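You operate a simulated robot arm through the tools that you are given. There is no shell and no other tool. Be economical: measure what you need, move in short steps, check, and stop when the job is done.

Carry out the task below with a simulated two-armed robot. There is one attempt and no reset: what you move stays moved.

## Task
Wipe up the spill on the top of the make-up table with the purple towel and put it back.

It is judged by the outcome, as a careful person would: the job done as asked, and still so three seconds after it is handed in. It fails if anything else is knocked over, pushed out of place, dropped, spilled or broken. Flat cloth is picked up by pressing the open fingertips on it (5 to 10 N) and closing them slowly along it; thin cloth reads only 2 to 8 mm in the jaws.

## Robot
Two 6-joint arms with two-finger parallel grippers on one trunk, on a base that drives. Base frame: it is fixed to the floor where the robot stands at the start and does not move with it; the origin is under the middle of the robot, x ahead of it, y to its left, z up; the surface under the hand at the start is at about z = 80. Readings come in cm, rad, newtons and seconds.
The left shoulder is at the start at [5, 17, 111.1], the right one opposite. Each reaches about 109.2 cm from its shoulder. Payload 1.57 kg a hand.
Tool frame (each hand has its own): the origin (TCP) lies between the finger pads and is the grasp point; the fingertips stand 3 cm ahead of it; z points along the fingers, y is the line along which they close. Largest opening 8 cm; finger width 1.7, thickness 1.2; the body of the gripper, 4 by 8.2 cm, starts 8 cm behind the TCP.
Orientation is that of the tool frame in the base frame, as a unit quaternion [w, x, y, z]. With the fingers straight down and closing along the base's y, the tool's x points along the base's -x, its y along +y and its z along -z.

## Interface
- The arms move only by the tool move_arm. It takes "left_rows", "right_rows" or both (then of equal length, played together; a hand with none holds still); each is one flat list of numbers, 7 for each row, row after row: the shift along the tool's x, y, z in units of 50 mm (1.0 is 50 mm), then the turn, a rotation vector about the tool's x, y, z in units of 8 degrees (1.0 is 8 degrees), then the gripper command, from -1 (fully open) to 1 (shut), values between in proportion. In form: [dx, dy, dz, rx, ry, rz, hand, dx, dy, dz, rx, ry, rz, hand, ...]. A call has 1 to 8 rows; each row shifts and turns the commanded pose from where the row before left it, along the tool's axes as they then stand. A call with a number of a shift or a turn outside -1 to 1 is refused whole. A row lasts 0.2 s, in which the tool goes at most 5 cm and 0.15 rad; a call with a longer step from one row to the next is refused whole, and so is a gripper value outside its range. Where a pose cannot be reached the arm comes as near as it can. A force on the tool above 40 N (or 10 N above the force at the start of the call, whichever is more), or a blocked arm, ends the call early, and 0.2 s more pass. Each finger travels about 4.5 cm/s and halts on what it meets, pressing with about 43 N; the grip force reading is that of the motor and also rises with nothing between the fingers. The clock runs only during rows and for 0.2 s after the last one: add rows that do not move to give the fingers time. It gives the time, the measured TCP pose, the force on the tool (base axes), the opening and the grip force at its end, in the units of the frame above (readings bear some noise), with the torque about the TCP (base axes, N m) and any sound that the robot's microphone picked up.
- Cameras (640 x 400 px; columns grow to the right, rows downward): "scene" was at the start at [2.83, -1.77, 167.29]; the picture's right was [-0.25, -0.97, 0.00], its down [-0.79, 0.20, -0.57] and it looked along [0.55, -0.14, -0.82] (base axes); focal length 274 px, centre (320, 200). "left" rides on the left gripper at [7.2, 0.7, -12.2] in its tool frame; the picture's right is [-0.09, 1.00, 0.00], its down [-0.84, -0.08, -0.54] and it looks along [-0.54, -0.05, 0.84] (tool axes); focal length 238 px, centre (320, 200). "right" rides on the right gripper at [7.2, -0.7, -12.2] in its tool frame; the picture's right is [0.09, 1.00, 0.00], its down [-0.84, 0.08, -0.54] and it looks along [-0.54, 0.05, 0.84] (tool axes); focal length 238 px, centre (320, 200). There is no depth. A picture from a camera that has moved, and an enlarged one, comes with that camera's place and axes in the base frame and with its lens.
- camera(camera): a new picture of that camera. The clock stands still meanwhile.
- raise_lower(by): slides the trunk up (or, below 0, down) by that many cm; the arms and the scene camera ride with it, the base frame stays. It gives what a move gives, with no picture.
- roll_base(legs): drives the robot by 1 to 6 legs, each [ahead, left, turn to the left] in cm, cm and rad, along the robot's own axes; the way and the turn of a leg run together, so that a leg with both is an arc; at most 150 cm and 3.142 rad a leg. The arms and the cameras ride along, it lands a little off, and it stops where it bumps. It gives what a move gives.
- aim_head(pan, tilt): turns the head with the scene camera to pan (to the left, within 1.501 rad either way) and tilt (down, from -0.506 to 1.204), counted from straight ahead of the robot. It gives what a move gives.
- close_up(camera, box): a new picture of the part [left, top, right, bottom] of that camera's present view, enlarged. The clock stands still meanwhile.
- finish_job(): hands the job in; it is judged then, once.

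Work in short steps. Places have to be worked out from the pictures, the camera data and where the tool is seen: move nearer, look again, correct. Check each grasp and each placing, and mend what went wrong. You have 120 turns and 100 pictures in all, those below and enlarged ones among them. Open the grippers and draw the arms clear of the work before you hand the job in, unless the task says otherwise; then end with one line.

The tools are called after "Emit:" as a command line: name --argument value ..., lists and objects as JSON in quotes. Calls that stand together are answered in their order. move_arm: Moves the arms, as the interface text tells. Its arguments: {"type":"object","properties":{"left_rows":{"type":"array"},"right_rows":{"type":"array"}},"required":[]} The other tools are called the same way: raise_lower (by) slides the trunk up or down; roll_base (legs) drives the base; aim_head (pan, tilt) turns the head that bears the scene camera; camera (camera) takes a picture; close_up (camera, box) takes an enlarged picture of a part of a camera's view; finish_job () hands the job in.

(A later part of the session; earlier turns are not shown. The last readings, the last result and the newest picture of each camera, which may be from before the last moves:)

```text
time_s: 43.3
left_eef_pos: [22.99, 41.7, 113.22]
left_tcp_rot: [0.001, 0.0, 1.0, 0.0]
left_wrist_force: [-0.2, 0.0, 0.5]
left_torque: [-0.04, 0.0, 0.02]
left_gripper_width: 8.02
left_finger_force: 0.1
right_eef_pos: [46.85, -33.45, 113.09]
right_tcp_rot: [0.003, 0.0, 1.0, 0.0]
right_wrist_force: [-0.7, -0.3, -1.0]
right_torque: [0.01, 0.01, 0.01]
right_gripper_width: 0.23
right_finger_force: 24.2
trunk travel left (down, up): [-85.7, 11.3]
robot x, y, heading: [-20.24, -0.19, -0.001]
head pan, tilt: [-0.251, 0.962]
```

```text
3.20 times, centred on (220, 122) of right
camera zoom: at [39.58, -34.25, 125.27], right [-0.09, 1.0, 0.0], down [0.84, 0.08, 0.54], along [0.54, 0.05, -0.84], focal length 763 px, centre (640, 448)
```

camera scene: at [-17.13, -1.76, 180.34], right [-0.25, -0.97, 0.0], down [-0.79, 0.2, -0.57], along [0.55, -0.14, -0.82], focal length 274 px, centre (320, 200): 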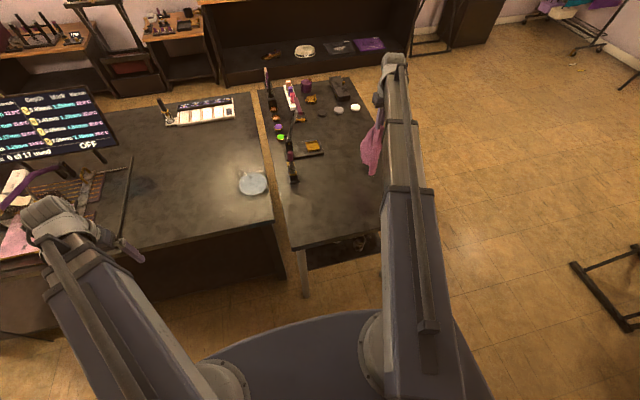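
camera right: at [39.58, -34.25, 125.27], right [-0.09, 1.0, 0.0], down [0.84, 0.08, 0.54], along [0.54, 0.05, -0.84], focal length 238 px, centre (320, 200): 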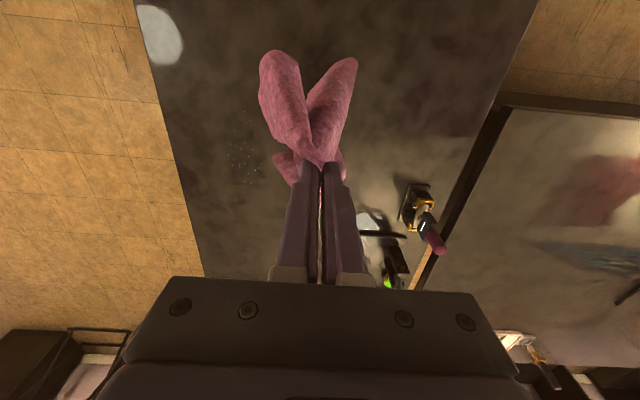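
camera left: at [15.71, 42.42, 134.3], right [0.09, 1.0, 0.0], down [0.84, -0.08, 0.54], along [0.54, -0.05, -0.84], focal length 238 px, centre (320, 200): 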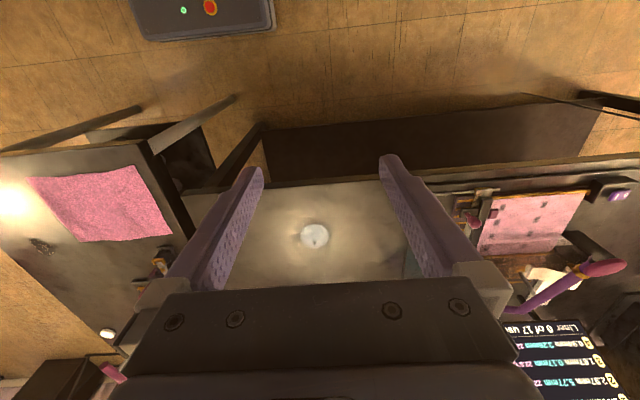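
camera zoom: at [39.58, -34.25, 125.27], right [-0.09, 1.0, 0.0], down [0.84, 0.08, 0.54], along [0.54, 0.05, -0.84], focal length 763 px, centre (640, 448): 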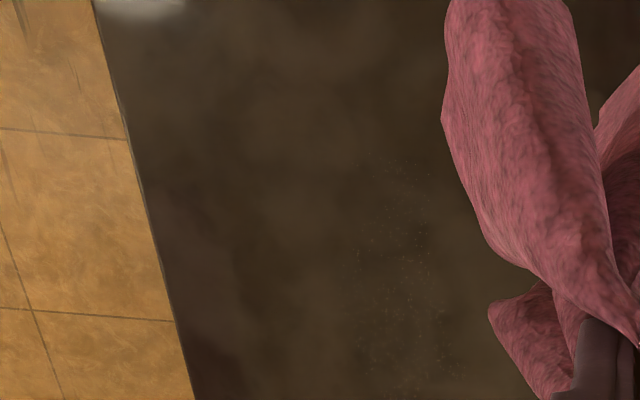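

The stain is mostly gone but faint speckles remain over x≈51–64, y≈-51…-45. I go back, laying the cloth down so it trails towards me, for a second, firmer wipe.

Emit:
raise_lower --by -12

Emit:
move_arm --right_rows '[-0.3, -0.4, 0, 0, 0, 0, 1, -0.3, -0.5, 0, 0, 0, 0, 1, -0.3, -0.5, 0, 0, 0, 0, 1, 0, 0, 0, 0, 0, 0, 1]'

Emit:
raise_lower --by -10

Emit:
move_arm --right_rows '[-0.2, -0.5, 0, 0, 0, 0, 1, -0.2, -0.5, 0, 0, 0, 0, 1, 0, -0.3, 0, 0, 0, 0, 1, 0, 0, 0, 0, 0, 0, 1]'

Emit:
raise_lower --by -6.8

Emit:
camera --camera "right"

```text
time_s: 44.8
left_eef_pos: [23.02, 41.84, 101.12]
left_tcp_rot: [0.001, -0.001, 1.0, 0.0]
left_wrist_force: [-0.2, -0.2, 0.5]
left_torque: [0.02, 0.0, 0.02]
left_gripper_width: 8.01
left_finger_force: 0.1
right_eef_pos: [46.97, -33.44, 101.1]
right_tcp_rot: [0.0, 0.001, 1.0, 0.0]
right_wrist_force: [0.0, -0.2, -0.3]
right_torque: [0.01, 0.01, 0.03]
right_gripper_width: 0.21
right_finger_force: 23.2
trunk travel left (down, up): [-73.7, 23.3]
robot x, y, heading: [-20.38, -0.12, -0.002]
head pan, tilt: [-0.251, 0.962]
```

```text
time_s: 45.8
left_eef_pos: [22.96, 41.81, 101.08]
left_tcp_rot: [-0.001, 0.0, 1.0, 0.0]
left_wrist_force: [0.9, 0.3, -0.5]
left_torque: [0.0, -0.03, 0.0]
left_gripper_width: 8.02
left_finger_force: 0.0
right_eef_pos: [51.47, -40.52, 101.17]
right_tcp_rot: [0.002, 0.001, 1.0, 0.0]
right_wrist_force: [0.9, 0.6, 0.3]
right_torque: [-0.04, 0.0, 0.03]
right_gripper_width: 0.22
right_finger_force: 24.1
trunk travel left (down, up): [-73.7, 23.3]
robot x, y, heading: [-20.18, 0.07, -0.003]
head pan, tilt: [-0.251, 0.962]
```

```text
time_s: 47.1
left_eef_pos: [23.0, 41.76, 91.11]
left_tcp_rot: [0.001, 0.0, 1.0, 0.0]
left_wrist_force: [0.2, 1.0, 0.3]
left_torque: [0.02, 0.0, 0.0]
left_gripper_width: 7.99
left_finger_force: 0.1
right_eef_pos: [51.48, -40.49, 91.22]
right_tcp_rot: [0.001, 0.001, 1.0, 0.0]
right_wrist_force: [-0.1, 0.6, 0.1]
right_torque: [-0.02, -0.01, 0.02]
right_gripper_width: 0.22
right_finger_force: 23.8
trunk travel left (down, up): [-63.7, 33.3]
robot x, y, heading: [-20.07, 0.0, -0.002]
head pan, tilt: [-0.251, 0.962]
```

```text
time_s: 48.1
left_eef_pos: [23.16, 41.77, 91.19]
left_tcp_rot: [-0.001, 0.0, 1.0, 0.0]
left_wrist_force: [0.5, -0.9, 0.2]
left_torque: [0.0, -0.02, 0.01]
left_gripper_width: 7.98
left_finger_force: 0.0
right_eef_pos: [53.57, -46.87, 91.14]
right_tcp_rot: [0.001, 0.001, 1.0, 0.0]
right_wrist_force: [0.6, 0.0, 0.4]
right_torque: [-0.01, -0.01, 0.01]
right_gripper_width: 0.24
right_finger_force: 23.8
trunk travel left (down, up): [-63.7, 33.3]
robot x, y, heading: [-19.95, -0.25, -0.003]
head pan, tilt: [-0.251, 0.962]
```

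```text
time_s: 49.2
left_eef_pos: [22.93, 41.78, 84.41]
left_tcp_rot: [0.0, 0.0, 1.0, 0.0]
left_wrist_force: [-0.4, -0.5, 1.3]
left_torque: [0.01, 0.03, 0.03]
left_gripper_width: 8.0
left_finger_force: 0.0
right_eef_pos: [53.54, -46.78, 84.36]
right_tcp_rot: [0.001, 0.001, 1.0, 0.0]
right_wrist_force: [-0.9, 0.0, 0.4]
right_torque: [0.01, 0.0, -0.01]
right_gripper_width: 0.2
right_finger_force: 23.4
trunk travel left (down, up): [-56.9, 40.1]
robot x, y, heading: [-19.85, -0.23, 0.005]
head pan, tilt: [-0.251, 0.962]
```

```text
73 pictures are left
camera right: at [46.23, -47.6, 96.48], right [-0.09, 1.0, 0.0], down [0.84, 0.08, 0.54], along [0.54, 0.05, -0.84], focal length 238 px, centre (320, 200)
```

right: 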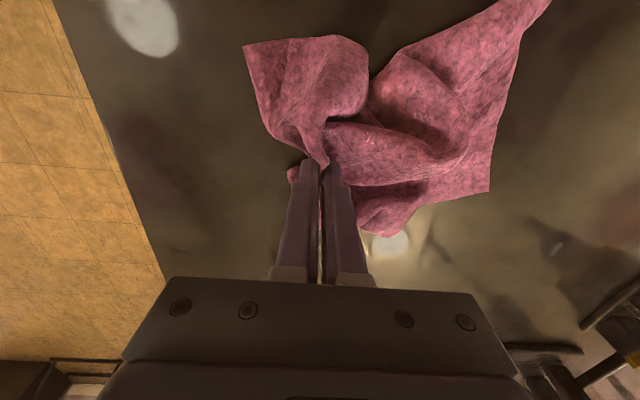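

The cloth is bunched behind the fingertips, still gripped. I press down again.

Emit:
raise_lower --by -1.0

Emit:
raise_lower --by -0.2

```text
time_s: 49.8
left_eef_pos: [22.99, 41.85, 83.39]
left_tcp_rot: [0.001, -0.001, 1.0, 0.0]
left_wrist_force: [-0.5, -0.3, 0.2]
left_torque: [0.03, -0.02, -0.01]
left_gripper_width: 8.01
left_finger_force: 0.1
right_eef_pos: [53.56, -46.87, 83.41]
right_tcp_rot: [0.001, 0.001, 1.0, -0.001]
right_wrist_force: [0.1, -0.1, 2.5]
right_torque: [-0.01, -0.01, 0.05]
right_gripper_width: 0.22
right_finger_force: 23.3
trunk travel left (down, up): [-55.9, 41.1]
robot x, y, heading: [-20.01, 0.38, 0.004]
head pan, tilt: [-0.251, 0.962]
```

```text
time_s: 50.3
left_eef_pos: [23.14, 41.82, 83.15]
left_tcp_rot: [0.0, 0.0, 1.0, 0.0]
left_wrist_force: [0.2, 0.2, 0.2]
left_torque: [-0.02, 0.05, 0.01]
left_gripper_width: 8.0
left_finger_force: 0.0
right_eef_pos: [53.47, -46.88, 83.29]
right_tcp_rot: [0.002, 0.001, 1.0, -0.001]
right_wrist_force: [2.8, -1.7, 15.6]
right_torque: [-0.07, -0.1, 0.0]
right_gripper_width: 0.21
right_finger_force: 24.3
trunk travel left (down, up): [-55.7, 41.3]
robot x, y, heading: [-20.07, 0.19, 0.002]
head pan, tilt: [-0.251, 0.962]
```

At 16 N I rub with y strokes, stepping through x = 51…65.

Emit:
move_arm --right_rows '[0.5, 0.6, 0, 0, 0, 0, 1, 0, -0.6, 0, 0, 0, 0, 1, 0, -0.6, 0, 0, 0, 0, 1, 0, -0.5, 0, 0, 0, 0, 1, -0.35, 0, 0, 0, 0, 0, 1, 0, 0.6, 0, 0, 0, 0, 1, 0, 0.6, 0, 0, 0, 0, 1, 0, 0.5, 0, 0, 0, 0, 1]'

Emit:
move_arm --right_rows '[-0.35, 0, 0, 0, 0, 0, 1, 0, -0.6, 0, 0, 0, 0, 1, 0, -0.6, 0, 0, 0, 0, 1, 0, -0.5, 0, 0, 0, 0, 1, -0.35, 0, 0, 0, 0, 0, 1, 0, 0.6, 0, 0, 0, 0, 1, 0, 0.6, 0, 0, 0, 0, 1, 0, 0.5, 0, 0, 0, 0, 1]'

Emit:
move_arm --right_rows '[-0.35, 0, 0, 0, 0, 0, 1, 0, -0.6, 0, 0, 0, 0, 1, 0, -0.6, 0, 0, 0, 0, 1, 0, -0.5, 0, 0, 0, 0, 1, -0.35, 0, 0, 0, 0, 0, 1, 0, 0.6, 0, 0, 0, 0, 1, 0, 0.6, 0, 0, 0, 0, 1, 0, 0.5, 0, 0, 0, 0, 1]'

Emit:
move_arm --right_rows '[-0.35, 0, 0, 0, 0, 0, 1, 0, -0.6, 0, 0, 0, 0, 1, 0, -0.6, 0, 0, 0, 0, 1, 0, -0.5, 0, 0, 0, 0, 1, -0.35, 0, 0, 0, 0, 0, 1, 0, 0.6, 0, 0, 0, 0, 1, 0, 0.6, 0, 0, 0, 0, 1, 0, 0.5, 0, 0, 0, 0, 1]'

Emit:
camera --camera "right"

```text
time_s: 52.1
left_eef_pos: [22.92, 41.77, 83.1]
left_tcp_rot: [0.0, 0.0, 1.0, 0.0]
left_wrist_force: [0.3, 0.0, 0.7]
left_torque: [0.04, -0.01, 0.0]
left_gripper_width: 7.99
left_finger_force: 0.0
right_eef_pos: [52.69, -43.7, 83.16]
right_tcp_rot: [0.002, 0.001, 1.0, 0.0]
right_wrist_force: [-1.8, -4.4, 18.3]
right_torque: [-0.15, 0.02, 0.01]
right_gripper_width: 0.24
right_finger_force: 23.8
trunk travel left (down, up): [-55.7, 41.3]
robot x, y, heading: [-19.93, 0.1, -0.002]
head pan, tilt: [-0.251, 0.962]
```

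```text
time_s: 53.9
left_eef_pos: [22.99, 41.83, 83.17]
left_tcp_rot: [0.001, 0.001, 1.0, 0.0]
left_wrist_force: [0.1, -0.3, 0.0]
left_torque: [-0.01, -0.01, 0.03]
left_gripper_width: 7.99
left_finger_force: 0.0
right_eef_pos: [56.28, -43.77, 83.4]
right_tcp_rot: [0.001, 0.0, 1.0, -0.001]
right_wrist_force: [0.4, -3.7, 16.3]
right_torque: [-0.15, 0.02, 0.04]
right_gripper_width: 0.22
right_finger_force: 23.5
trunk travel left (down, up): [-55.7, 41.3]
robot x, y, heading: [-19.96, 0.03, -0.005]
head pan, tilt: [-0.251, 0.962]
```

```text
time_s: 55.7
left_eef_pos: [23.03, 41.86, 83.24]
left_tcp_rot: [0.0, 0.0, 1.0, 0.0]
left_wrist_force: [-0.6, -0.6, 0.1]
left_torque: [0.03, -0.04, 0.01]
left_gripper_width: 8.0
left_finger_force: 0.0
right_eef_pos: [59.79, -43.83, 83.14]
right_tcp_rot: [0.002, 0.0, 1.0, -0.001]
right_wrist_force: [0.2, -3.5, 16.4]
right_torque: [-0.11, 0.02, 0.0]
right_gripper_width: 0.25
right_finger_force: 24.4
trunk travel left (down, up): [-55.7, 41.3]
robot x, y, heading: [-20.2, 0.14, 0.001]
head pan, tilt: [-0.251, 0.962]
```

```text
time_s: 57.5
left_eef_pos: [22.97, 41.87, 83.26]
left_tcp_rot: [0.0, 0.0, 1.0, 0.0]
left_wrist_force: [-0.5, 0.7, -0.5]
left_torque: [0.0, -0.05, -0.01]
left_gripper_width: 7.98
left_finger_force: 0.1
right_eef_pos: [63.14, -43.77, 83.32]
right_tcp_rot: [0.002, 0.0, 1.0, -0.001]
right_wrist_force: [0.8, -3.0, 15.6]
right_torque: [-0.09, 0.0, 0.02]
right_gripper_width: 0.25
right_finger_force: 24.1
trunk travel left (down, up): [-55.7, 41.3]
robot x, y, heading: [-19.98, 0.51, -0.0]
head pan, tilt: [-0.251, 0.962]
```

```text
72 pictures are left
camera right: at [55.82, -44.49, 95.37], right [-0.09, 1.0, 0.0], down [0.83, 0.08, 0.54], along [0.54, 0.05, -0.84], focal length 238 px, centre (320, 200)
```

right: 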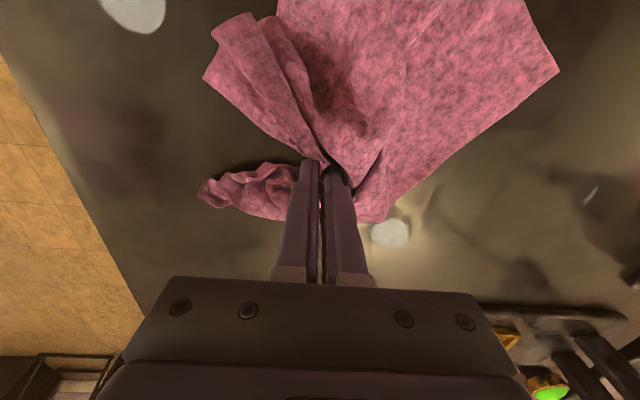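

I finish with strokes along x over the full length.

Emit:
move_arm --right_rows '[-0.3, -0.3, 0, 0, 0, 0, 1, 0.7, 0, 0, 0, 0, 0, 1, 0.7, 0, 0, 0, 0, 0, 1, 0.7, 0, 0, 0, 0, 0, 1, 0.7, -0.3, 0, 0, 0, 0, 1, -0.7, 0, 0, 0, 0, 0, 1, -0.7, 0, 0, 0, 0, 0, 1, -0.7, 0, 0, 0, 0, 0, 1]'

Emit:
move_arm --right_rows '[-0.7, -0.3, 0, 0, 0, 0, 1, 0.7, 0, 0, 0, 0, 0, 1, 0.7, 0, 0, 0, 0, 0, 1, 0.7, 0, 0, 0, 0, 0, 1, 0.7, -0.3, 0, 0, 0, 0, 1, -0.7, 0, 0, 0, 0, 0, 1, -0.7, 0, 0, 0, 0, 0, 1, -0.7, 0, 0, 0, 0, 0, 1]'

Emit:
move_arm --right_rows '[-0.5, -0.3, 0, 0, 0, 0, 1, 0.7, 0, 0, 0, 0, 0, 1, 0.7, 0, 0, 0, 0, 0, 1, 0.7, 0, 0, 0, 0, 0, 1, 0.5, 0, 0, 0, 0, 0, 1, 0, 0, 0, 0, 0, 0, 1]'

Emit:
raise_lower --by 30

Emit:
move_arm --right_rows '[0.3, 0.7, 0, 0, 0, 0, 1, 0.3, 0.7, 0, 0, 0, 0, 1, 0.2, 0.7, 0, 0, 0, 0, 1, 0, 0.7, 0, 0, 0, 0, 1, 0, 0.7, 0, 0, 0, 0, 1, 0, 0, 0, 0, 0, 0, 1]'

Emit:
camera --camera "right"

Emit:
close_up --camera "right" --box '[100, 60, 300, 185]'

```text
time_s: 59.3
left_eef_pos: [23.05, 41.79, 83.2]
left_tcp_rot: [0.0, 0.001, 1.0, -0.001]
left_wrist_force: [0.4, 0.1, 0.4]
left_torque: [0.0, -0.02, -0.01]
left_gripper_width: 7.99
left_finger_force: 0.0
right_eef_pos: [61.4, -46.65, 83.39]
right_tcp_rot: [0.001, 0.001, 1.0, -0.002]
right_wrist_force: [-3.3, -0.2, 11.2]
right_torque: [-0.03, 0.13, 0.0]
right_gripper_width: 0.25
right_finger_force: 23.7
trunk travel left (down, up): [-55.7, 41.3]
robot x, y, heading: [-20.1, -0.42, -0.005]
head pan, tilt: [-0.251, 0.962]
```

```text
time_s: 61.1
left_eef_pos: [23.01, 41.91, 83.21]
left_tcp_rot: [0.001, 0.001, 1.0, -0.001]
left_wrist_force: [-0.2, 0.1, -0.6]
left_torque: [-0.03, -0.02, -0.03]
left_gripper_width: 7.98
left_finger_force: 0.1
right_eef_pos: [61.47, -50.0, 83.4]
right_tcp_rot: [0.001, 0.001, 1.0, -0.001]
right_wrist_force: [-1.9, 0.0, 10.4]
right_torque: [-0.05, 0.1, 0.01]
right_gripper_width: 0.27
right_finger_force: 24.0
trunk travel left (down, up): [-55.7, 41.3]
robot x, y, heading: [-19.99, 0.08, -0.005]
head pan, tilt: [-0.251, 0.962]
```

```text
time_s: 62.5
left_eef_pos: [22.98, 41.85, 83.25]
left_tcp_rot: [0.0, 0.0, 1.0, 0.0]
left_wrist_force: [0.0, -0.2, 0.1]
left_torque: [-0.01, 0.01, 0.03]
left_gripper_width: 8.01
left_finger_force: 0.0
right_eef_pos: [50.55, -51.14, 83.23]
right_tcp_rot: [0.001, 0.001, 1.0, 0.0]
right_wrist_force: [2.1, 2.1, 16.8]
right_torque: [0.0, -0.01, 0.0]
right_gripper_width: 0.22
right_finger_force: 24.7
trunk travel left (down, up): [-55.7, 41.3]
robot x, y, heading: [-19.81, 0.22, -0.003]
head pan, tilt: [-0.251, 0.962]
```

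```text
time_s: 65.5
left_eef_pos: [23.13, 41.9, 113.17]
left_tcp_rot: [0.0, -0.001, 1.0, 0.0]
left_wrist_force: [-0.8, 0.7, -0.1]
left_torque: [0.01, -0.01, 0.0]
left_gripper_width: 8.0
left_finger_force: 0.1
right_eef_pos: [50.74, -51.23, 113.09]
right_tcp_rot: [0.002, 0.001, 1.0, 0.0]
right_wrist_force: [-0.1, 0.9, -0.4]
right_torque: [0.0, -0.01, -0.02]
right_gripper_width: 0.22
right_finger_force: 23.5
trunk travel left (down, up): [-85.7, 11.3]
robot x, y, heading: [-19.93, 0.25, -0.004]
head pan, tilt: [-0.251, 0.962]
```

```text
time_s: 66.9
left_eef_pos: [23.03, 41.66, 113.22]
left_tcp_rot: [0.0, 0.0, 1.0, 0.0]
left_wrist_force: [0.1, -0.2, 0.1]
left_torque: [-0.03, 0.02, 0.0]
left_gripper_width: 8.02
left_finger_force: 0.1
right_eef_pos: [46.93, -33.74, 113.19]
right_tcp_rot: [0.001, 0.0, 1.0, 0.001]
right_wrist_force: [-0.1, -0.3, -0.6]
right_torque: [0.04, 0.01, -0.01]
right_gripper_width: 0.23
right_finger_force: 24.0
trunk travel left (down, up): [-85.7, 11.3]
robot x, y, heading: [-20.06, 0.18, -0.001]
head pan, tilt: [-0.251, 0.962]
```

```text
71 pictures are left
camera right: at [39.58, -34.44, 125.25], right [-0.09, 1.0, 0.0], down [0.84, 0.08, 0.54], along [0.54, 0.05, -0.84], focal length 238 px, centre (320, 200)
```

right: 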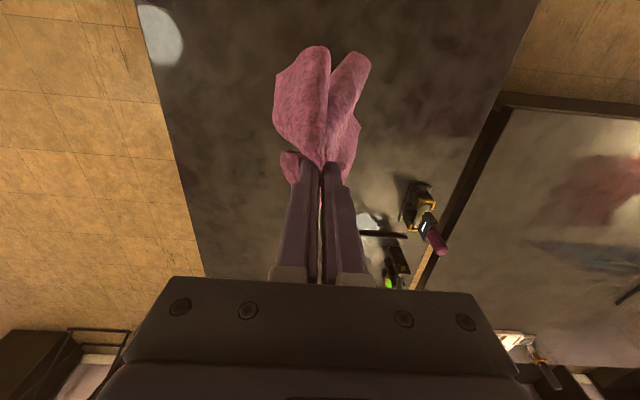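

```text
3.20 times, centred on (200, 122) of right
camera zoom: at [39.58, -34.44, 125.25], right [-0.09, 1.0, 0.0], down [0.84, 0.08, 0.54], along [0.54, 0.05, -0.84], focal length 763 px, centre (704, 448)
```

zoom: 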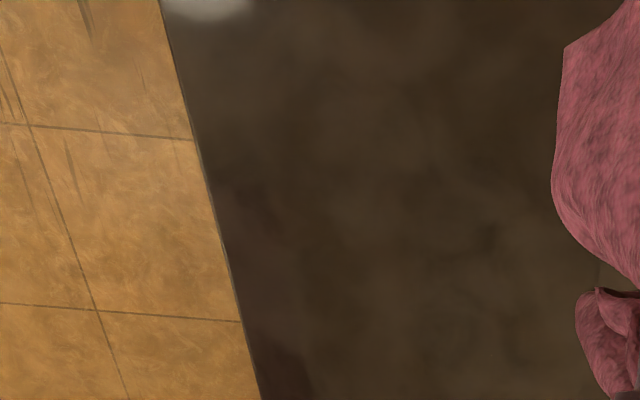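

The spot is clean. Now I bring the hanging towel over the left side of its old place (y≈-10), to lay it down moving back in -y.

Emit:
move_arm --right_rows '[0, 0.5, 0, 0, 0, 0, 1, 0, 0.7, 0, 0, 0, 0, 1, 0, 0.7, 0, 0, 0, 0, 1, 0, 0.7, 0, 0, 0, 0, 1, 0, 0.7, 0, 0, 0, 0, 1, 0, 0.7, 0, 0, 0, 0, 1, 0, 0.5, 0, 0, 0, 0, 1, 0, 0, 0, 0, 0, 0, 1]'

Emit:
raise_lower --by -6

Emit:
camera --camera "right"

Emit:
close_up --camera "scene" --box '[220, 60, 460, 280]'

```text
time_s: 68.7
left_eef_pos: [23.11, 41.85, 113.23]
left_tcp_rot: [0.0, 0.0, 1.0, 0.0]
left_wrist_force: [0.1, 0.9, 0.0]
left_torque: [0.0, -0.01, -0.01]
left_gripper_width: 7.99
left_finger_force: 0.0
right_eef_pos: [46.88, -11.11, 113.38]
right_tcp_rot: [0.001, 0.002, 1.0, 0.0]
right_wrist_force: [0.3, 0.6, 0.0]
right_torque: [-0.02, 0.01, -0.01]
right_gripper_width: 0.2
right_finger_force: 24.0
trunk travel left (down, up): [-85.7, 11.3]
robot x, y, heading: [-19.97, 0.05, 0.004]
head pan, tilt: [-0.251, 0.962]
```

```text
time_s: 69.7
left_eef_pos: [23.0, 41.87, 107.23]
left_tcp_rot: [0.0, 0.0, 1.0, -0.001]
left_wrist_force: [-0.3, 0.1, 0.1]
left_torque: [-0.01, -0.01, 0.04]
left_gripper_width: 7.98
left_finger_force: 0.0
right_eef_pos: [46.86, -11.12, 107.23]
right_tcp_rot: [0.001, 0.001, 1.0, -0.001]
right_wrist_force: [0.6, -0.4, -0.5]
right_torque: [0.01, -0.04, -0.01]
right_gripper_width: 0.21
right_finger_force: 23.4
trunk travel left (down, up): [-79.7, 17.3]
robot x, y, heading: [-19.96, -0.07, -0.003]
head pan, tilt: [-0.251, 0.962]
```

```text
69 pictures are left
camera right: at [39.53, -11.98, 119.28], right [-0.09, 1.0, 0.0], down [0.84, 0.08, 0.54], along [0.54, 0.05, -0.84], focal length 238 px, centre (320, 200)
```

right: 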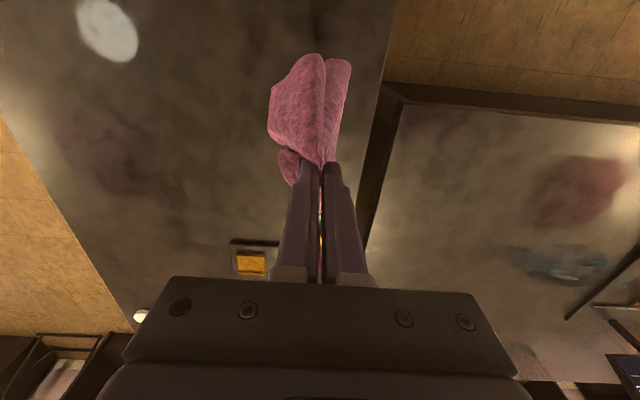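

```text
1.82 times, centred on (340, 170) of scene
camera zoom: at [-17.15, -1.76, 174.35], right [-0.25, -0.97, 0.0], down [-0.79, 0.2, -0.57], along [0.55, -0.14, -0.82], focal length 499 px, centre (284, 254)
```

zoom: 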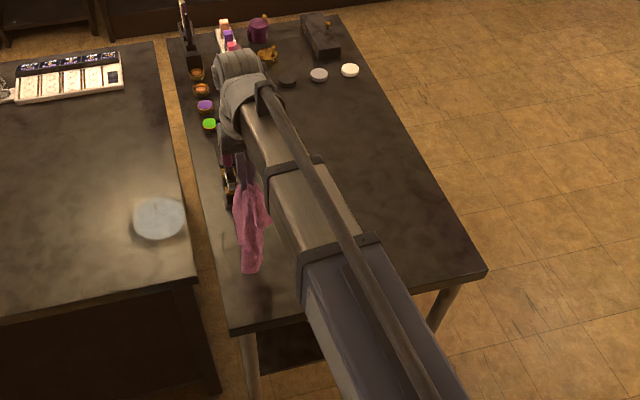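

I lay it down: alternate lowering and moving in -y.

Emit:
raise_lower --by -7

Emit:
move_arm --right_rows '[0, -0.4, 0, 0, 0, 0, 1, 0, -0.4, 0, 0, 0, 0, 1]'

Emit:
raise_lower --by -5

Emit:
move_arm --right_rows '[0, -0.4, 0, 0, 0, 0, 1, 0, -0.4, 0, 0, 0, 0, 1]'

Emit:
raise_lower --by -5

Emit:
camera --camera "right"

Emit:
close_up --camera "scene" --box '[220, 40, 460, 260]'

```text
time_s: 70.8
left_eef_pos: [23.15, 41.86, 100.21]
left_tcp_rot: [0.0, 0.0, 1.0, 0.0]
left_wrist_force: [0.1, -0.6, 0.3]
left_torque: [-0.01, -0.01, 0.02]
left_gripper_width: 8.0
left_finger_force: 0.1
right_eef_pos: [46.83, -11.24, 100.25]
right_tcp_rot: [0.002, 0.001, 1.0, -0.001]
right_wrist_force: [-0.1, 0.5, -0.6]
right_torque: [-0.01, 0.01, 0.01]
right_gripper_width: 0.23
right_finger_force: 24.3
trunk travel left (down, up): [-72.7, 24.3]
robot x, y, heading: [-19.92, 0.48, -0.001]
head pan, tilt: [-0.251, 0.962]
```

```text
time_s: 71.3
left_eef_pos: [23.07, 41.81, 100.11]
left_tcp_rot: [0.001, -0.001, 1.0, 0.0]
left_wrist_force: [0.5, 0.1, 0.7]
left_torque: [-0.01, 0.0, -0.01]
left_gripper_width: 8.01
left_finger_force: 0.2
right_eef_pos: [46.91, -15.09, 100.13]
right_tcp_rot: [0.0, 0.001, 1.0, -0.001]
right_wrist_force: [-0.7, -1.0, -0.2]
right_torque: [-0.01, 0.0, 0.0]
right_gripper_width: 0.21
right_finger_force: 23.9
trunk travel left (down, up): [-72.7, 24.3]
robot x, y, heading: [-19.85, -0.24, -0.005]
head pan, tilt: [-0.251, 0.962]
```

```text
time_s: 72.3
left_eef_pos: [23.08, 41.84, 95.18]
left_tcp_rot: [0.001, 0.0, 1.0, -0.001]
left_wrist_force: [0.2, -0.1, 0.0]
left_torque: [-0.01, 0.02, 0.03]
left_gripper_width: 8.03
left_finger_force: 0.0
right_eef_pos: [46.91, -15.12, 95.15]
right_tcp_rot: [0.001, 0.001, 1.0, 0.0]
right_wrist_force: [-0.3, -0.9, 0.5]
right_torque: [0.01, 0.0, -0.01]
right_gripper_width: 0.22
right_finger_force: 23.7
trunk travel left (down, up): [-67.7, 29.3]
robot x, y, heading: [-20.35, 0.05, -0.001]
head pan, tilt: [-0.251, 0.962]
```

```text
time_s: 72.9
left_eef_pos: [22.97, 41.76, 95.2]
left_tcp_rot: [-0.001, 0.0, 1.0, 0.0]
left_wrist_force: [-0.8, 0.1, -1.0]
left_torque: [-0.02, -0.01, 0.03]
left_gripper_width: 8.02
left_finger_force: 0.1
right_eef_pos: [46.81, -19.17, 95.28]
right_tcp_rot: [0.001, 0.001, 1.0, 0.0]
right_wrist_force: [0.6, -0.6, -0.4]
right_torque: [0.02, 0.01, 0.0]
right_gripper_width: 0.24
right_finger_force: 23.9
trunk travel left (down, up): [-67.7, 29.3]
robot x, y, heading: [-20.11, 0.07, -0.002]
head pan, tilt: [-0.251, 0.962]
```

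```text
time_s: 73.8
left_eef_pos: [23.1, 41.77, 90.22]
left_tcp_rot: [0.001, 0.001, 1.0, 0.001]
left_wrist_force: [-0.6, 0.9, 0.0]
left_torque: [-0.01, 0.0, -0.04]
left_gripper_width: 7.98
left_finger_force: 0.2
right_eef_pos: [46.74, -19.23, 90.28]
right_tcp_rot: [0.0, 0.001, 1.0, 0.0]
right_wrist_force: [0.6, -0.4, -0.6]
right_torque: [-0.01, -0.02, -0.03]
right_gripper_width: 0.21
right_finger_force: 23.9
trunk travel left (down, up): [-62.7, 34.3]
robot x, y, heading: [-19.68, -0.17, 0.007]
head pan, tilt: [-0.251, 0.962]
```

```text
67 pictures are left
camera right: at [39.46, -19.96, 102.28], right [-0.09, 1.0, 0.0], down [0.84, 0.08, 0.54], along [0.54, 0.05, -0.84], focal length 238 px, centre (320, 200)
```

right: 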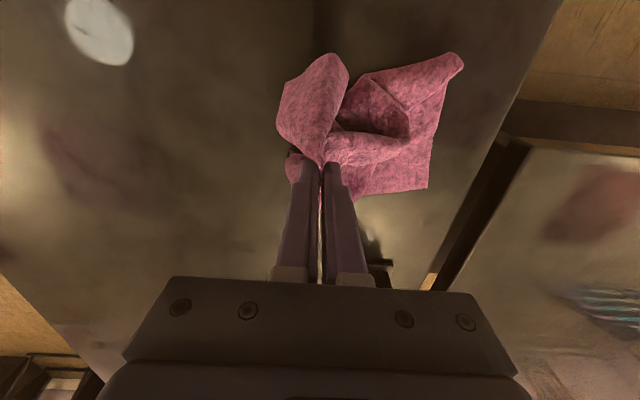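

```text
1.82 times, centred on (340, 150) of scene
camera zoom: at [-17.15, -1.76, 157.35], right [-0.25, -0.97, 0.0], down [-0.79, 0.2, -0.57], along [0.55, -0.14, -0.82], focal length 499 px, centre (284, 291)
```

zoom: 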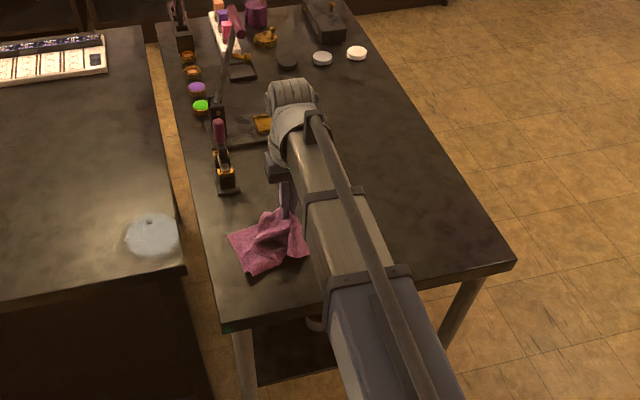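

The far edge lies at y≈-7 to -8, x 39–51, about right. I continue lowering and pulling in -y.

Emit:
move_arm --right_rows '[0, -0.4, 0, 0, 0, 0, 1, 0, -0.4, 0, 0, 0, 0, 1]'

Emit:
raise_lower --by -4

Emit:
move_arm --right_rows '[0, -0.4, 0, 0, 0, 0, 1, 0, -0.4, 0, 0, 0, 0, 1]'

Emit:
raise_lower --by -2.2

Emit:
camera --camera "right"

```text
time_s: 74.4
left_eef_pos: [23.02, 41.81, 90.19]
left_tcp_rot: [0.0, 0.0, 1.0, -0.001]
left_wrist_force: [-0.4, 0.3, -0.1]
left_torque: [0.02, 0.0, -0.04]
left_gripper_width: 8.01
left_finger_force: 0.0
right_eef_pos: [46.76, -23.08, 90.11]
right_tcp_rot: [0.001, 0.001, 1.0, 0.0]
right_wrist_force: [0.1, -0.2, -0.3]
right_torque: [0.02, -0.01, 0.03]
right_gripper_width: 0.21
right_finger_force: 23.5
trunk travel left (down, up): [-62.7, 34.3]
robot x, y, heading: [-19.61, 0.01, -0.002]
head pan, tilt: [-0.251, 0.962]
```

```text
time_s: 75.2
left_eef_pos: [23.09, 41.71, 86.13]
left_tcp_rot: [-0.001, 0.0, 1.0, 0.0]
left_wrist_force: [-0.1, -1.2, 0.0]
left_torque: [0.0, 0.02, 0.02]
left_gripper_width: 8.0
left_finger_force: 0.1
right_eef_pos: [46.83, -23.13, 86.14]
right_tcp_rot: [0.001, 0.001, 1.0, 0.0]
right_wrist_force: [-0.2, 0.0, 0.8]
right_torque: [0.0, 0.05, 0.0]
right_gripper_width: 0.22
right_finger_force: 23.8
trunk travel left (down, up): [-58.7, 38.3]
robot x, y, heading: [-19.8, -0.14, 0.003]
head pan, tilt: [-0.251, 0.962]
```

```text
time_s: 75.8
left_eef_pos: [22.99, 41.86, 86.2]
left_tcp_rot: [0.0, 0.0, 1.0, 0.001]
left_wrist_force: [0.0, -0.1, -0.3]
left_torque: [-0.01, 0.01, 0.0]
left_gripper_width: 8.0
left_finger_force: 0.1
right_eef_pos: [46.78, -27.27, 86.09]
right_tcp_rot: [0.001, -0.001, 1.0, 0.0]
right_wrist_force: [-0.3, -0.8, 0.4]
right_torque: [0.01, 0.01, -0.02]
right_gripper_width: 0.2
right_finger_force: 23.9
trunk travel left (down, up): [-58.7, 38.3]
robot x, y, heading: [-19.75, -0.0, 0.005]
head pan, tilt: [-0.251, 0.962]
```

```text
time_s: 76.5
left_eef_pos: [23.12, 41.86, 84.07]
left_tcp_rot: [0.0, 0.0, 1.0, 0.0]
left_wrist_force: [0.0, -0.3, -0.3]
left_torque: [0.0, 0.0, 0.0]
left_gripper_width: 8.01
left_finger_force: 0.1
right_eef_pos: [46.82, -27.26, 83.91]
right_tcp_rot: [0.0, 0.0, 1.0, 0.0]
right_wrist_force: [0.3, 0.2, 0.9]
right_torque: [0.03, -0.01, 0.0]
right_gripper_width: 0.23
right_finger_force: 23.5
trunk travel left (down, up): [-56.5, 40.5]
robot x, y, heading: [-20.12, -0.13, -0.0]
head pan, tilt: [-0.251, 0.962]
```

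```text
65 pictures are left
camera right: at [39.4, -28.0, 96.07], right [-0.09, 1.0, 0.0], down [0.84, 0.08, 0.54], along [0.54, 0.05, -0.84], focal length 238 px, centre (320, 200)
```

right: 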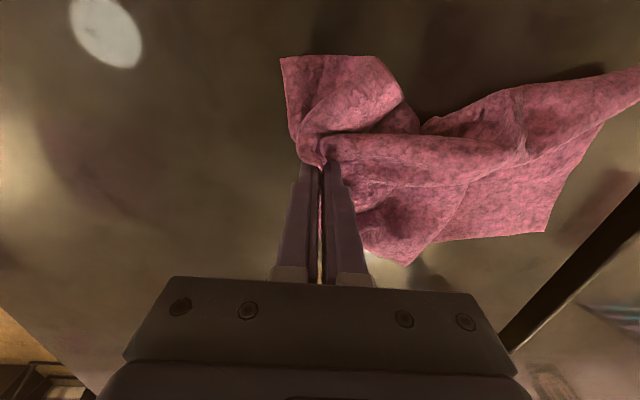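

The towel is back in its place but crumpled (far-right corner tucked in near (56,-18)). I release, lift and look, then tidy it.

Emit:
move_arm --right_rows '[0, 0, 0, 0, 0, 0, 0.6, 0, 0, 0, 0, 0, 0, 0.2, 0, 0, 0, 0, 0, 0, -0.2, 0, 0, 0, 0, 0, 0, -0.2]'

Emit:
raise_lower --by 14

Emit:
camera --camera "right"

Emit:
close_up --camera "scene" --box '[220, 40, 460, 260]'

```text
time_s: 77.5
left_eef_pos: [23.1, 41.79, 84.0]
left_tcp_rot: [0.0, 0.0, 1.0, 0.0]
left_wrist_force: [-0.1, 0.3, -0.4]
left_torque: [-0.02, -0.01, 0.02]
left_gripper_width: 8.01
left_finger_force: 0.0
right_eef_pos: [46.79, -27.24, 83.9]
right_tcp_rot: [0.001, 0.001, 1.0, 0.0]
right_wrist_force: [-0.2, -0.8, 0.1]
right_torque: [-0.01, 0.01, 0.03]
right_gripper_width: 4.83
right_finger_force: 0.1
trunk travel left (down, up): [-56.5, 40.5]
robot x, y, heading: [-20.24, 0.22, -0.004]
head pan, tilt: [-0.251, 0.962]
```

```text
time_s: 79.2
left_eef_pos: [23.02, 41.93, 98.0]
left_tcp_rot: [0.0, 0.0, 1.0, 0.0]
left_wrist_force: [0.2, 0.2, 0.0]
left_torque: [0.0, -0.04, 0.01]
left_gripper_width: 8.01
left_finger_force: 0.1
right_eef_pos: [46.72, -27.34, 98.08]
right_tcp_rot: [0.001, 0.001, 1.0, -0.001]
right_wrist_force: [0.0, 0.6, 0.5]
right_torque: [-0.01, -0.02, 0.0]
right_gripper_width: 4.83
right_finger_force: 0.0
trunk travel left (down, up): [-70.5, 26.5]
robot x, y, heading: [-20.09, -0.31, -0.001]
head pan, tilt: [-0.251, 0.962]
```

```text
64 pictures are left
camera right: at [39.42, -27.99, 110.06], right [-0.09, 1.0, 0.0], down [0.84, 0.08, 0.54], along [0.54, 0.05, -0.84], focal length 238 px, centre (320, 200)
```

right: 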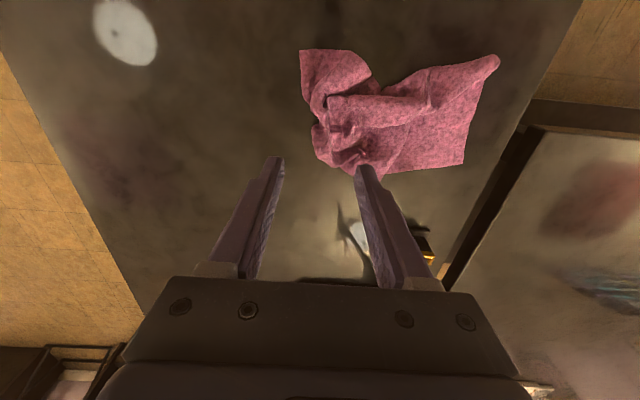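

```text
1.82 times, centred on (340, 150) of scene
camera zoom: at [-17.13, -1.76, 165.14], right [-0.25, -0.97, 0.0], down [-0.79, 0.2, -0.57], along [0.55, -0.14, -0.82], focal length 499 px, centre (284, 291)
```

zoom: 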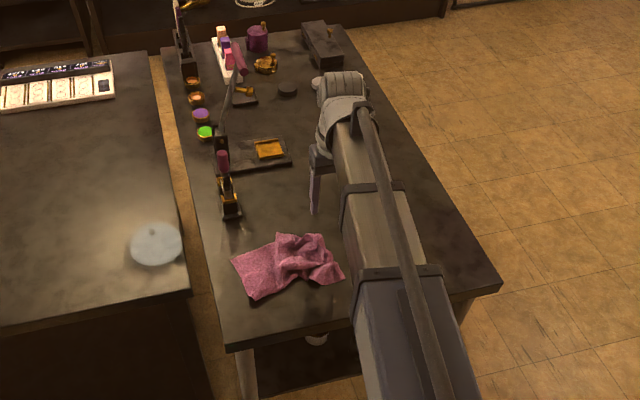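

I zoom on the crumple to see which lobes to pull.

Emit:
close_up --camera "right" --box '[270, 30, 520, 190]'

```text
2.50 times, centred on (395, 110) of right
camera zoom: at [39.42, -27.99, 110.06], right [-0.09, 1.0, 0.0], down [0.84, 0.08, 0.54], along [0.54, 0.05, -0.84], focal length 596 px, centre (132, 425)
```

zoom: 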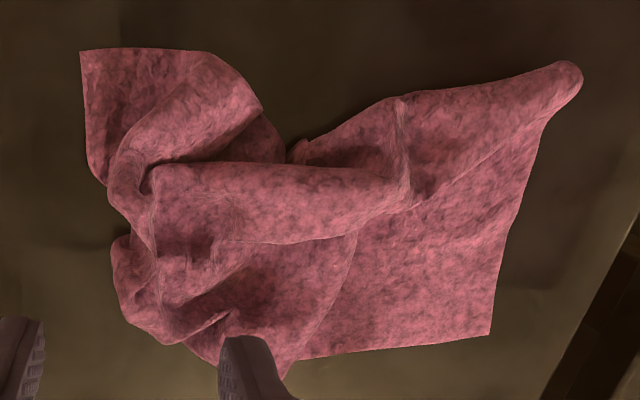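

I pinch the right-hand lobe near (50.5,-26) and pull it towards (+x,-y).

Emit:
move_arm --right_rows '[-0.76, 0.2, 0, 0, 0, 0, -0.3, 0, 0, 0, 0, 0, 0, -0.3]'

Emit:
raise_lower --by -14.4

Emit:
camera --camera "right"

```text
time_s: 79.8
left_eef_pos: [23.06, 41.86, 98.06]
left_tcp_rot: [0.001, 0.0, 1.0, 0.001]
left_wrist_force: [-0.7, 0.1, 0.7]
left_torque: [-0.01, -0.02, -0.01]
left_gripper_width: 7.98
left_finger_force: 0.1
right_eef_pos: [50.5, -26.37, 98.01]
right_tcp_rot: [0.002, 0.001, 1.0, 0.0]
right_wrist_force: [0.2, -0.4, 0.1]
right_torque: [0.0, -0.01, 0.02]
right_gripper_width: 5.19
right_finger_force: 0.1
trunk travel left (down, up): [-70.5, 26.5]
robot x, y, heading: [-19.57, -0.14, 0.003]
head pan, tilt: [-0.251, 0.962]
```

```text
time_s: 81.5
left_eef_pos: [23.08, 41.92, 83.61]
left_tcp_rot: [0.0, 0.0, 1.0, -0.001]
left_wrist_force: [0.2, 0.6, 0.4]
left_torque: [0.0, -0.02, 0.03]
left_gripper_width: 8.01
left_finger_force: 0.1
right_eef_pos: [50.45, -26.21, 83.56]
right_tcp_rot: [0.002, 0.001, 1.0, 0.0]
right_wrist_force: [-0.4, 0.4, 0.4]
right_torque: [0.0, 0.01, -0.05]
right_gripper_width: 5.21
right_finger_force: 0.0
trunk travel left (down, up): [-56.1, 40.9]
robot x, y, heading: [-20.38, 0.13, 0.006]
head pan, tilt: [-0.251, 0.962]
```

```text
61 pictures are left
camera right: at [43.11, -27.11, 95.68], right [-0.09, 1.0, 0.0], down [0.84, 0.08, 0.54], along [0.54, 0.05, -0.84], focal length 238 px, centre (320, 200)
```

right: 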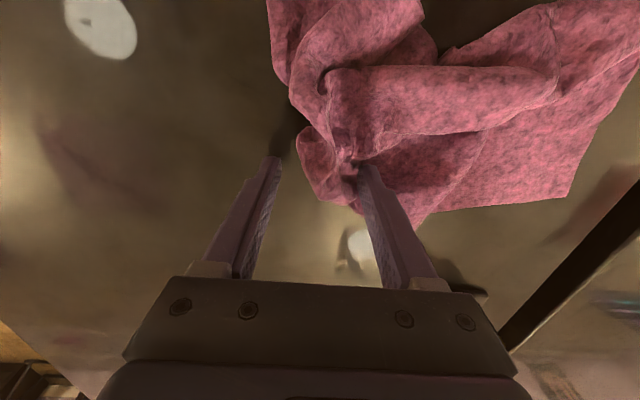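

The lobe lies between the fingers. I close on it and pull gently.

Emit:
move_arm --right_rows '[0, 0, 0, 0, 0, 0, 0, 0, 0, 0, 0, 0, 0, 0.3, 0, 0, 0, 0, 0, 0, 0.6, 0, 0, 0, 0, 0, 0, 1, 0, 0, 0, 0, 0, 0, 1, 0, 0, 0, 0, 0, 0, 1]'

Emit:
raise_lower --by 0.7

Emit:
move_arm --right_rows '[-0.3, -0.3, 0, 0, 0, 0, 1, -0.3, -0.3, 0, 0, 0, 0, 1, -0.3, -0.3, 0, 0, 0, 0, 1, -0.3, -0.3, 0, 0, 0, 0, 1, 0, 0, 0, 0, 0, 0, 1]'

Emit:
camera --camera "right"

```text
time_s: 82.9
left_eef_pos: [22.97, 41.78, 83.61]
left_tcp_rot: [0.0, 0.0, 1.0, 0.0]
left_wrist_force: [0.6, 0.0, 0.5]
left_torque: [-0.01, 0.0, -0.01]
left_gripper_width: 7.97
left_finger_force: 0.1
right_eef_pos: [50.41, -26.24, 83.69]
right_tcp_rot: [0.0, 0.001, 1.0, 0.0]
right_wrist_force: [0.1, -0.1, 1.4]
right_torque: [0.04, -0.01, 0.05]
right_gripper_width: 0.33
right_finger_force: 24.2
trunk travel left (down, up): [-56.1, 40.9]
robot x, y, heading: [-19.97, 0.24, 0.002]
head pan, tilt: [-0.251, 0.962]
```

```text
time_s: 83.4
left_eef_pos: [23.0, 41.75, 84.26]
left_tcp_rot: [-0.001, 0.0, 1.0, 0.0]
left_wrist_force: [0.4, 0.4, -0.1]
left_torque: [0.0, 0.0, -0.03]
left_gripper_width: 8.01
left_finger_force: 0.0
right_eef_pos: [50.52, -26.36, 84.38]
right_tcp_rot: [0.001, 0.0, 1.0, -0.001]
right_wrist_force: [-0.2, 0.3, 0.7]
right_torque: [-0.04, -0.01, -0.02]
right_gripper_width: 0.33
right_finger_force: 24.8
trunk travel left (down, up): [-56.8, 40.2]
robot x, y, heading: [-20.0, 0.16, -0.002]
head pan, tilt: [-0.251, 0.962]
```

```text
time_s: 84.6
left_eef_pos: [22.91, 41.74, 84.21]
left_tcp_rot: [-0.001, 0.0, 1.0, 0.0]
left_wrist_force: [-0.1, -0.7, 0.6]
left_torque: [0.01, -0.01, 0.03]
left_gripper_width: 7.99
left_finger_force: 0.0
right_eef_pos: [56.37, -32.3, 84.33]
right_tcp_rot: [0.0, 0.001, 1.0, 0.001]
right_wrist_force: [0.4, -0.3, 0.4]
right_torque: [0.0, -0.03, 0.01]
right_gripper_width: 0.35
right_finger_force: 24.1
trunk travel left (down, up): [-56.8, 40.2]
robot x, y, heading: [-19.88, -0.02, 0.003]
head pan, tilt: [-0.251, 0.962]
```

```text
60 pictures are left
camera right: at [49.09, -33.1, 96.37], right [-0.09, 1.0, 0.0], down [0.84, 0.08, 0.54], along [0.54, 0.05, -0.84], focal length 238 px, centre (320, 200)
```

right: 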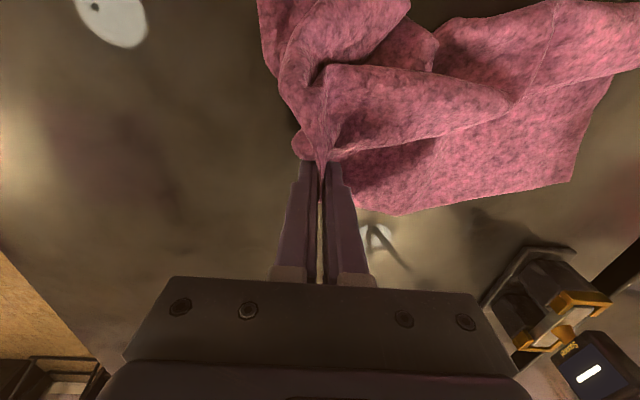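

The whole towel shifted rather than unfolded, but the right hand now holds near the far edge's right end. I use both hands: lift 6 cm, bring the left hand over to the far-left corner (~(56,-13)) and stretch the edge between them.

Emit:
raise_lower --by 5

Emit:
move_arm --left_rows '[-0.36, -0.7, 0, 0, 0, 0, -1, -0.36, -0.7, 0, 0, 0, 0, -1, -0.36, -0.7, 0, 0, 0, 0, -1, -0.36, -0.7, 0, 0, 0, 0, -1, -0.36, -0.7, 0, 0, 0, 0, -1, -0.36, -0.7, 0, 0, 0, 0, -1, -0.36, -0.7, 0, 0, 0, 0, -1, -0.36, -0.7, 0, 0, 0, 0, -1]'

Emit:
camera --camera "left"

Emit:
camera --camera "scene"

```text
time_s: 85.5
left_eef_pos: [23.01, 41.78, 89.34]
left_tcp_rot: [0.0, 0.001, 1.0, 0.001]
left_wrist_force: [0.2, -0.1, 0.5]
left_torque: [0.04, 0.01, -0.01]
left_gripper_width: 8.0
left_finger_force: 0.0
right_eef_pos: [56.44, -32.31, 89.29]
right_tcp_rot: [0.002, 0.001, 1.0, 0.0]
right_wrist_force: [0.7, -0.2, 0.1]
right_torque: [0.0, 0.04, -0.02]
right_gripper_width: 0.31
right_finger_force: 24.2
trunk travel left (down, up): [-61.8, 35.2]
robot x, y, heading: [-19.45, -0.24, 0.001]
head pan, tilt: [-0.251, 0.962]
```

```text
time_s: 87.3
left_eef_pos: [37.57, 13.89, 89.28]
left_tcp_rot: [0.0, 0.0, 1.0, 0.0]
left_wrist_force: [-0.2, 0.1, -0.4]
left_torque: [-0.01, 0.01, -0.01]
left_gripper_width: 7.96
left_finger_force: 0.0
right_eef_pos: [56.41, -32.42, 89.26]
right_tcp_rot: [0.001, 0.0, 1.0, 0.0]
right_wrist_force: [-0.2, 0.7, -0.1]
right_torque: [0.02, 0.04, -0.01]
right_gripper_width: 0.29
right_finger_force: 24.1
trunk travel left (down, up): [-61.8, 35.2]
robot x, y, heading: [-20.07, -0.08, -0.001]
head pan, tilt: [-0.251, 0.962]
```

```text
59 pictures are left
camera left: at [30.37, 14.46, 101.45], right [0.09, 1.0, 0.0], down [0.84, -0.08, 0.54], along [0.54, -0.05, -0.84], focal length 238 px, centre (320, 200)
```

left: 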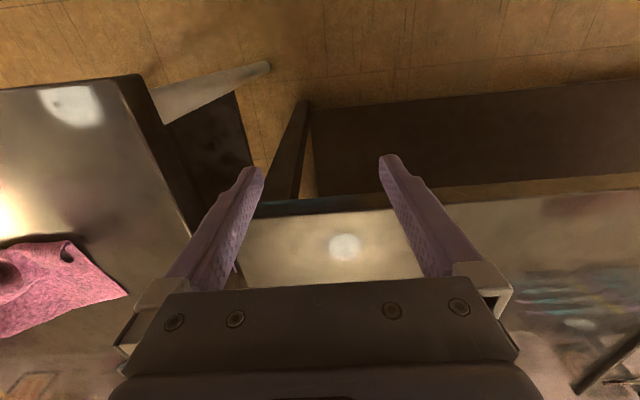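

```text
58 pictures are left
camera scene: at [-17.11, -1.79, 156.44], right [-0.25, -0.97, 0.0], down [-0.79, 0.2, -0.57], along [0.55, -0.14, -0.82], focal length 274 px, centre (320, 200)
```

scene: 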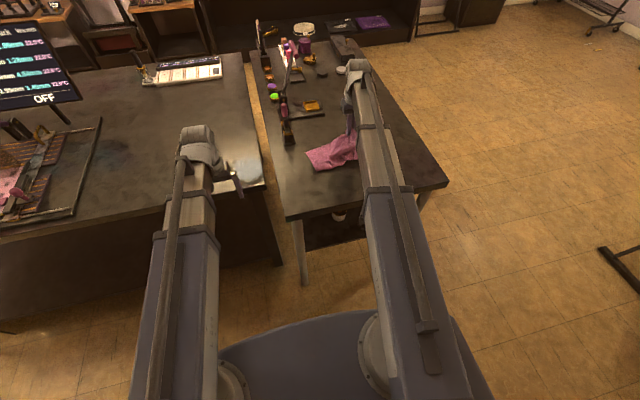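

Clear path; I continue to about (52,-10) and look.

Emit:
move_arm --left_rows '[-0.4, -0.68, 0, 0, 0, 0, -1, -0.4, -0.68, 0, 0, 0, 0, -1, -0.4, -0.68, 0, 0, 0, 0, -1, -0.4, -0.68, 0, 0, 0, 0, -0.8, -0.4, -0.68, 0, 0, 0, 0, -0.5, -0.4, -0.68, 0, 0, 0, 0, -0.2, -0.4, -0.68, 0, 0, 0, 0, -0.2, 0, 0, 0, 0, 0, 0, -0.2]'

Emit:
camera --camera "left"

Emit:
camera --camera "right"

```text
time_s: 89.2
left_eef_pos: [51.38, -9.87, 89.24]
left_tcp_rot: [0.0, 0.0, 1.0, 0.0]
left_wrist_force: [-0.9, -0.8, -0.4]
left_torque: [0.01, 0.01, 0.01]
left_gripper_width: 4.81
left_finger_force: 0.0
right_eef_pos: [56.42, -32.38, 89.2]
right_tcp_rot: [0.001, 0.001, 1.0, 0.0]
right_wrist_force: [-0.1, 0.1, -0.1]
right_torque: [0.01, 0.01, 0.04]
right_gripper_width: 0.32
right_finger_force: 24.4
trunk travel left (down, up): [-61.8, 35.2]
robot x, y, heading: [-19.68, 0.18, -0.002]
head pan, tilt: [-0.251, 0.962]
```

```text
57 pictures are left
camera left: at [44.06, -9.37, 101.46], right [0.09, 1.0, 0.0], down [0.84, -0.08, 0.54], along [0.54, -0.05, -0.84], focal length 238 px, centre (320, 200)
```

left: 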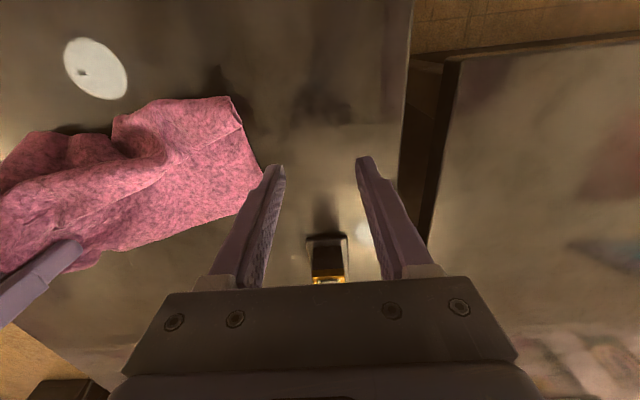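

```text
56 pictures are left
camera right: at [49.08, -33.09, 101.37], right [-0.09, 1.0, 0.0], down [0.84, 0.08, 0.54], along [0.54, 0.05, -0.84], focal length 238 px, centre (320, 200)
```

right: 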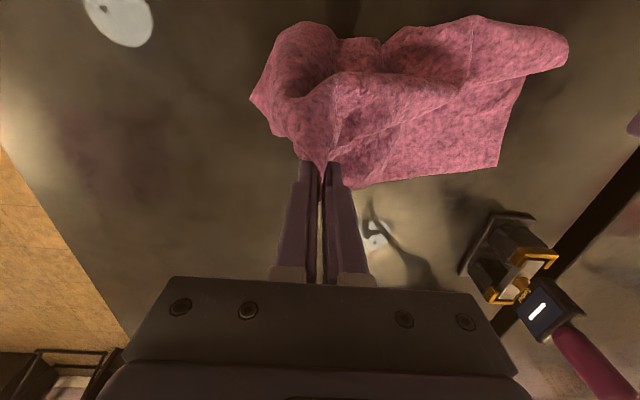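

The far-left corner is at about (56,-15.5). I place the left hand at (53.8,-18), a bit inside it, and lower.

Emit:
move_arm --left_rows '[-0.24, -0.54, 0, 0, 0, 0, -0.2, -0.24, -0.54, 0, 0, 0, 0, -0.2, 0, -0.54, 0, 0, 0, 0, -0.2, 0, 0, 0, 0, 0, 0, -0.2]'

Emit:
raise_lower --by -5.6

Emit:
camera --camera "left"

```text
time_s: 90.2
left_eef_pos: [53.88, -18.05, 89.35]
left_tcp_rot: [0.0, 0.001, 1.0, 0.0]
left_wrist_force: [0.0, -1.1, -0.3]
left_torque: [-0.01, -0.02, -0.02]
left_gripper_width: 4.79
left_finger_force: 0.0
right_eef_pos: [56.34, -32.29, 89.32]
right_tcp_rot: [0.001, 0.001, 1.0, 0.0]
right_wrist_force: [0.2, 0.8, -0.1]
right_torque: [0.02, -0.01, -0.01]
right_gripper_width: 0.32
right_finger_force: 24.1
trunk travel left (down, up): [-61.8, 35.2]
robot x, y, heading: [-19.62, -0.12, -0.001]
head pan, tilt: [-0.251, 0.962]
```

```text
time_s: 91.1
left_eef_pos: [53.78, -18.01, 83.71]
left_tcp_rot: [0.0, 0.001, 1.0, 0.0]
left_wrist_force: [-0.4, 0.7, -0.4]
left_torque: [0.03, 0.01, -0.02]
left_gripper_width: 4.81
left_finger_force: 0.2
right_eef_pos: [56.37, -32.21, 83.72]
right_tcp_rot: [0.001, 0.001, 1.0, 0.001]
right_wrist_force: [0.8, 0.1, 1.0]
right_torque: [-0.03, -0.04, -0.04]
right_gripper_width: 0.3
right_finger_force: 24.8
trunk travel left (down, up): [-56.2, 40.8]
robot x, y, heading: [-20.42, -0.1, -0.0]
head pan, tilt: [-0.251, 0.962]
```

```text
55 pictures are left
camera left: at [46.56, -17.53, 95.86], right [0.09, 1.0, 0.0], down [0.84, -0.08, 0.54], along [0.54, -0.05, -0.84], focal length 238 px, centre (320, 200)
```

left: 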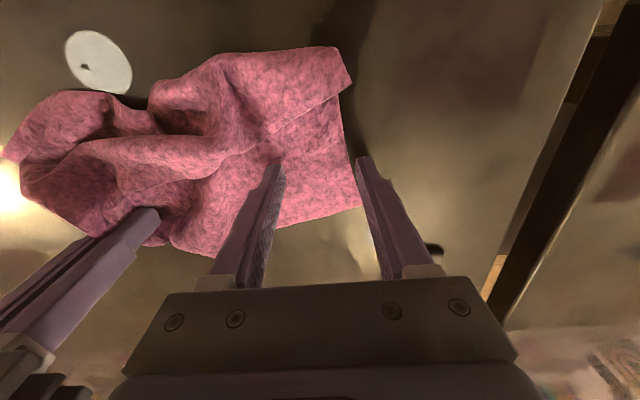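

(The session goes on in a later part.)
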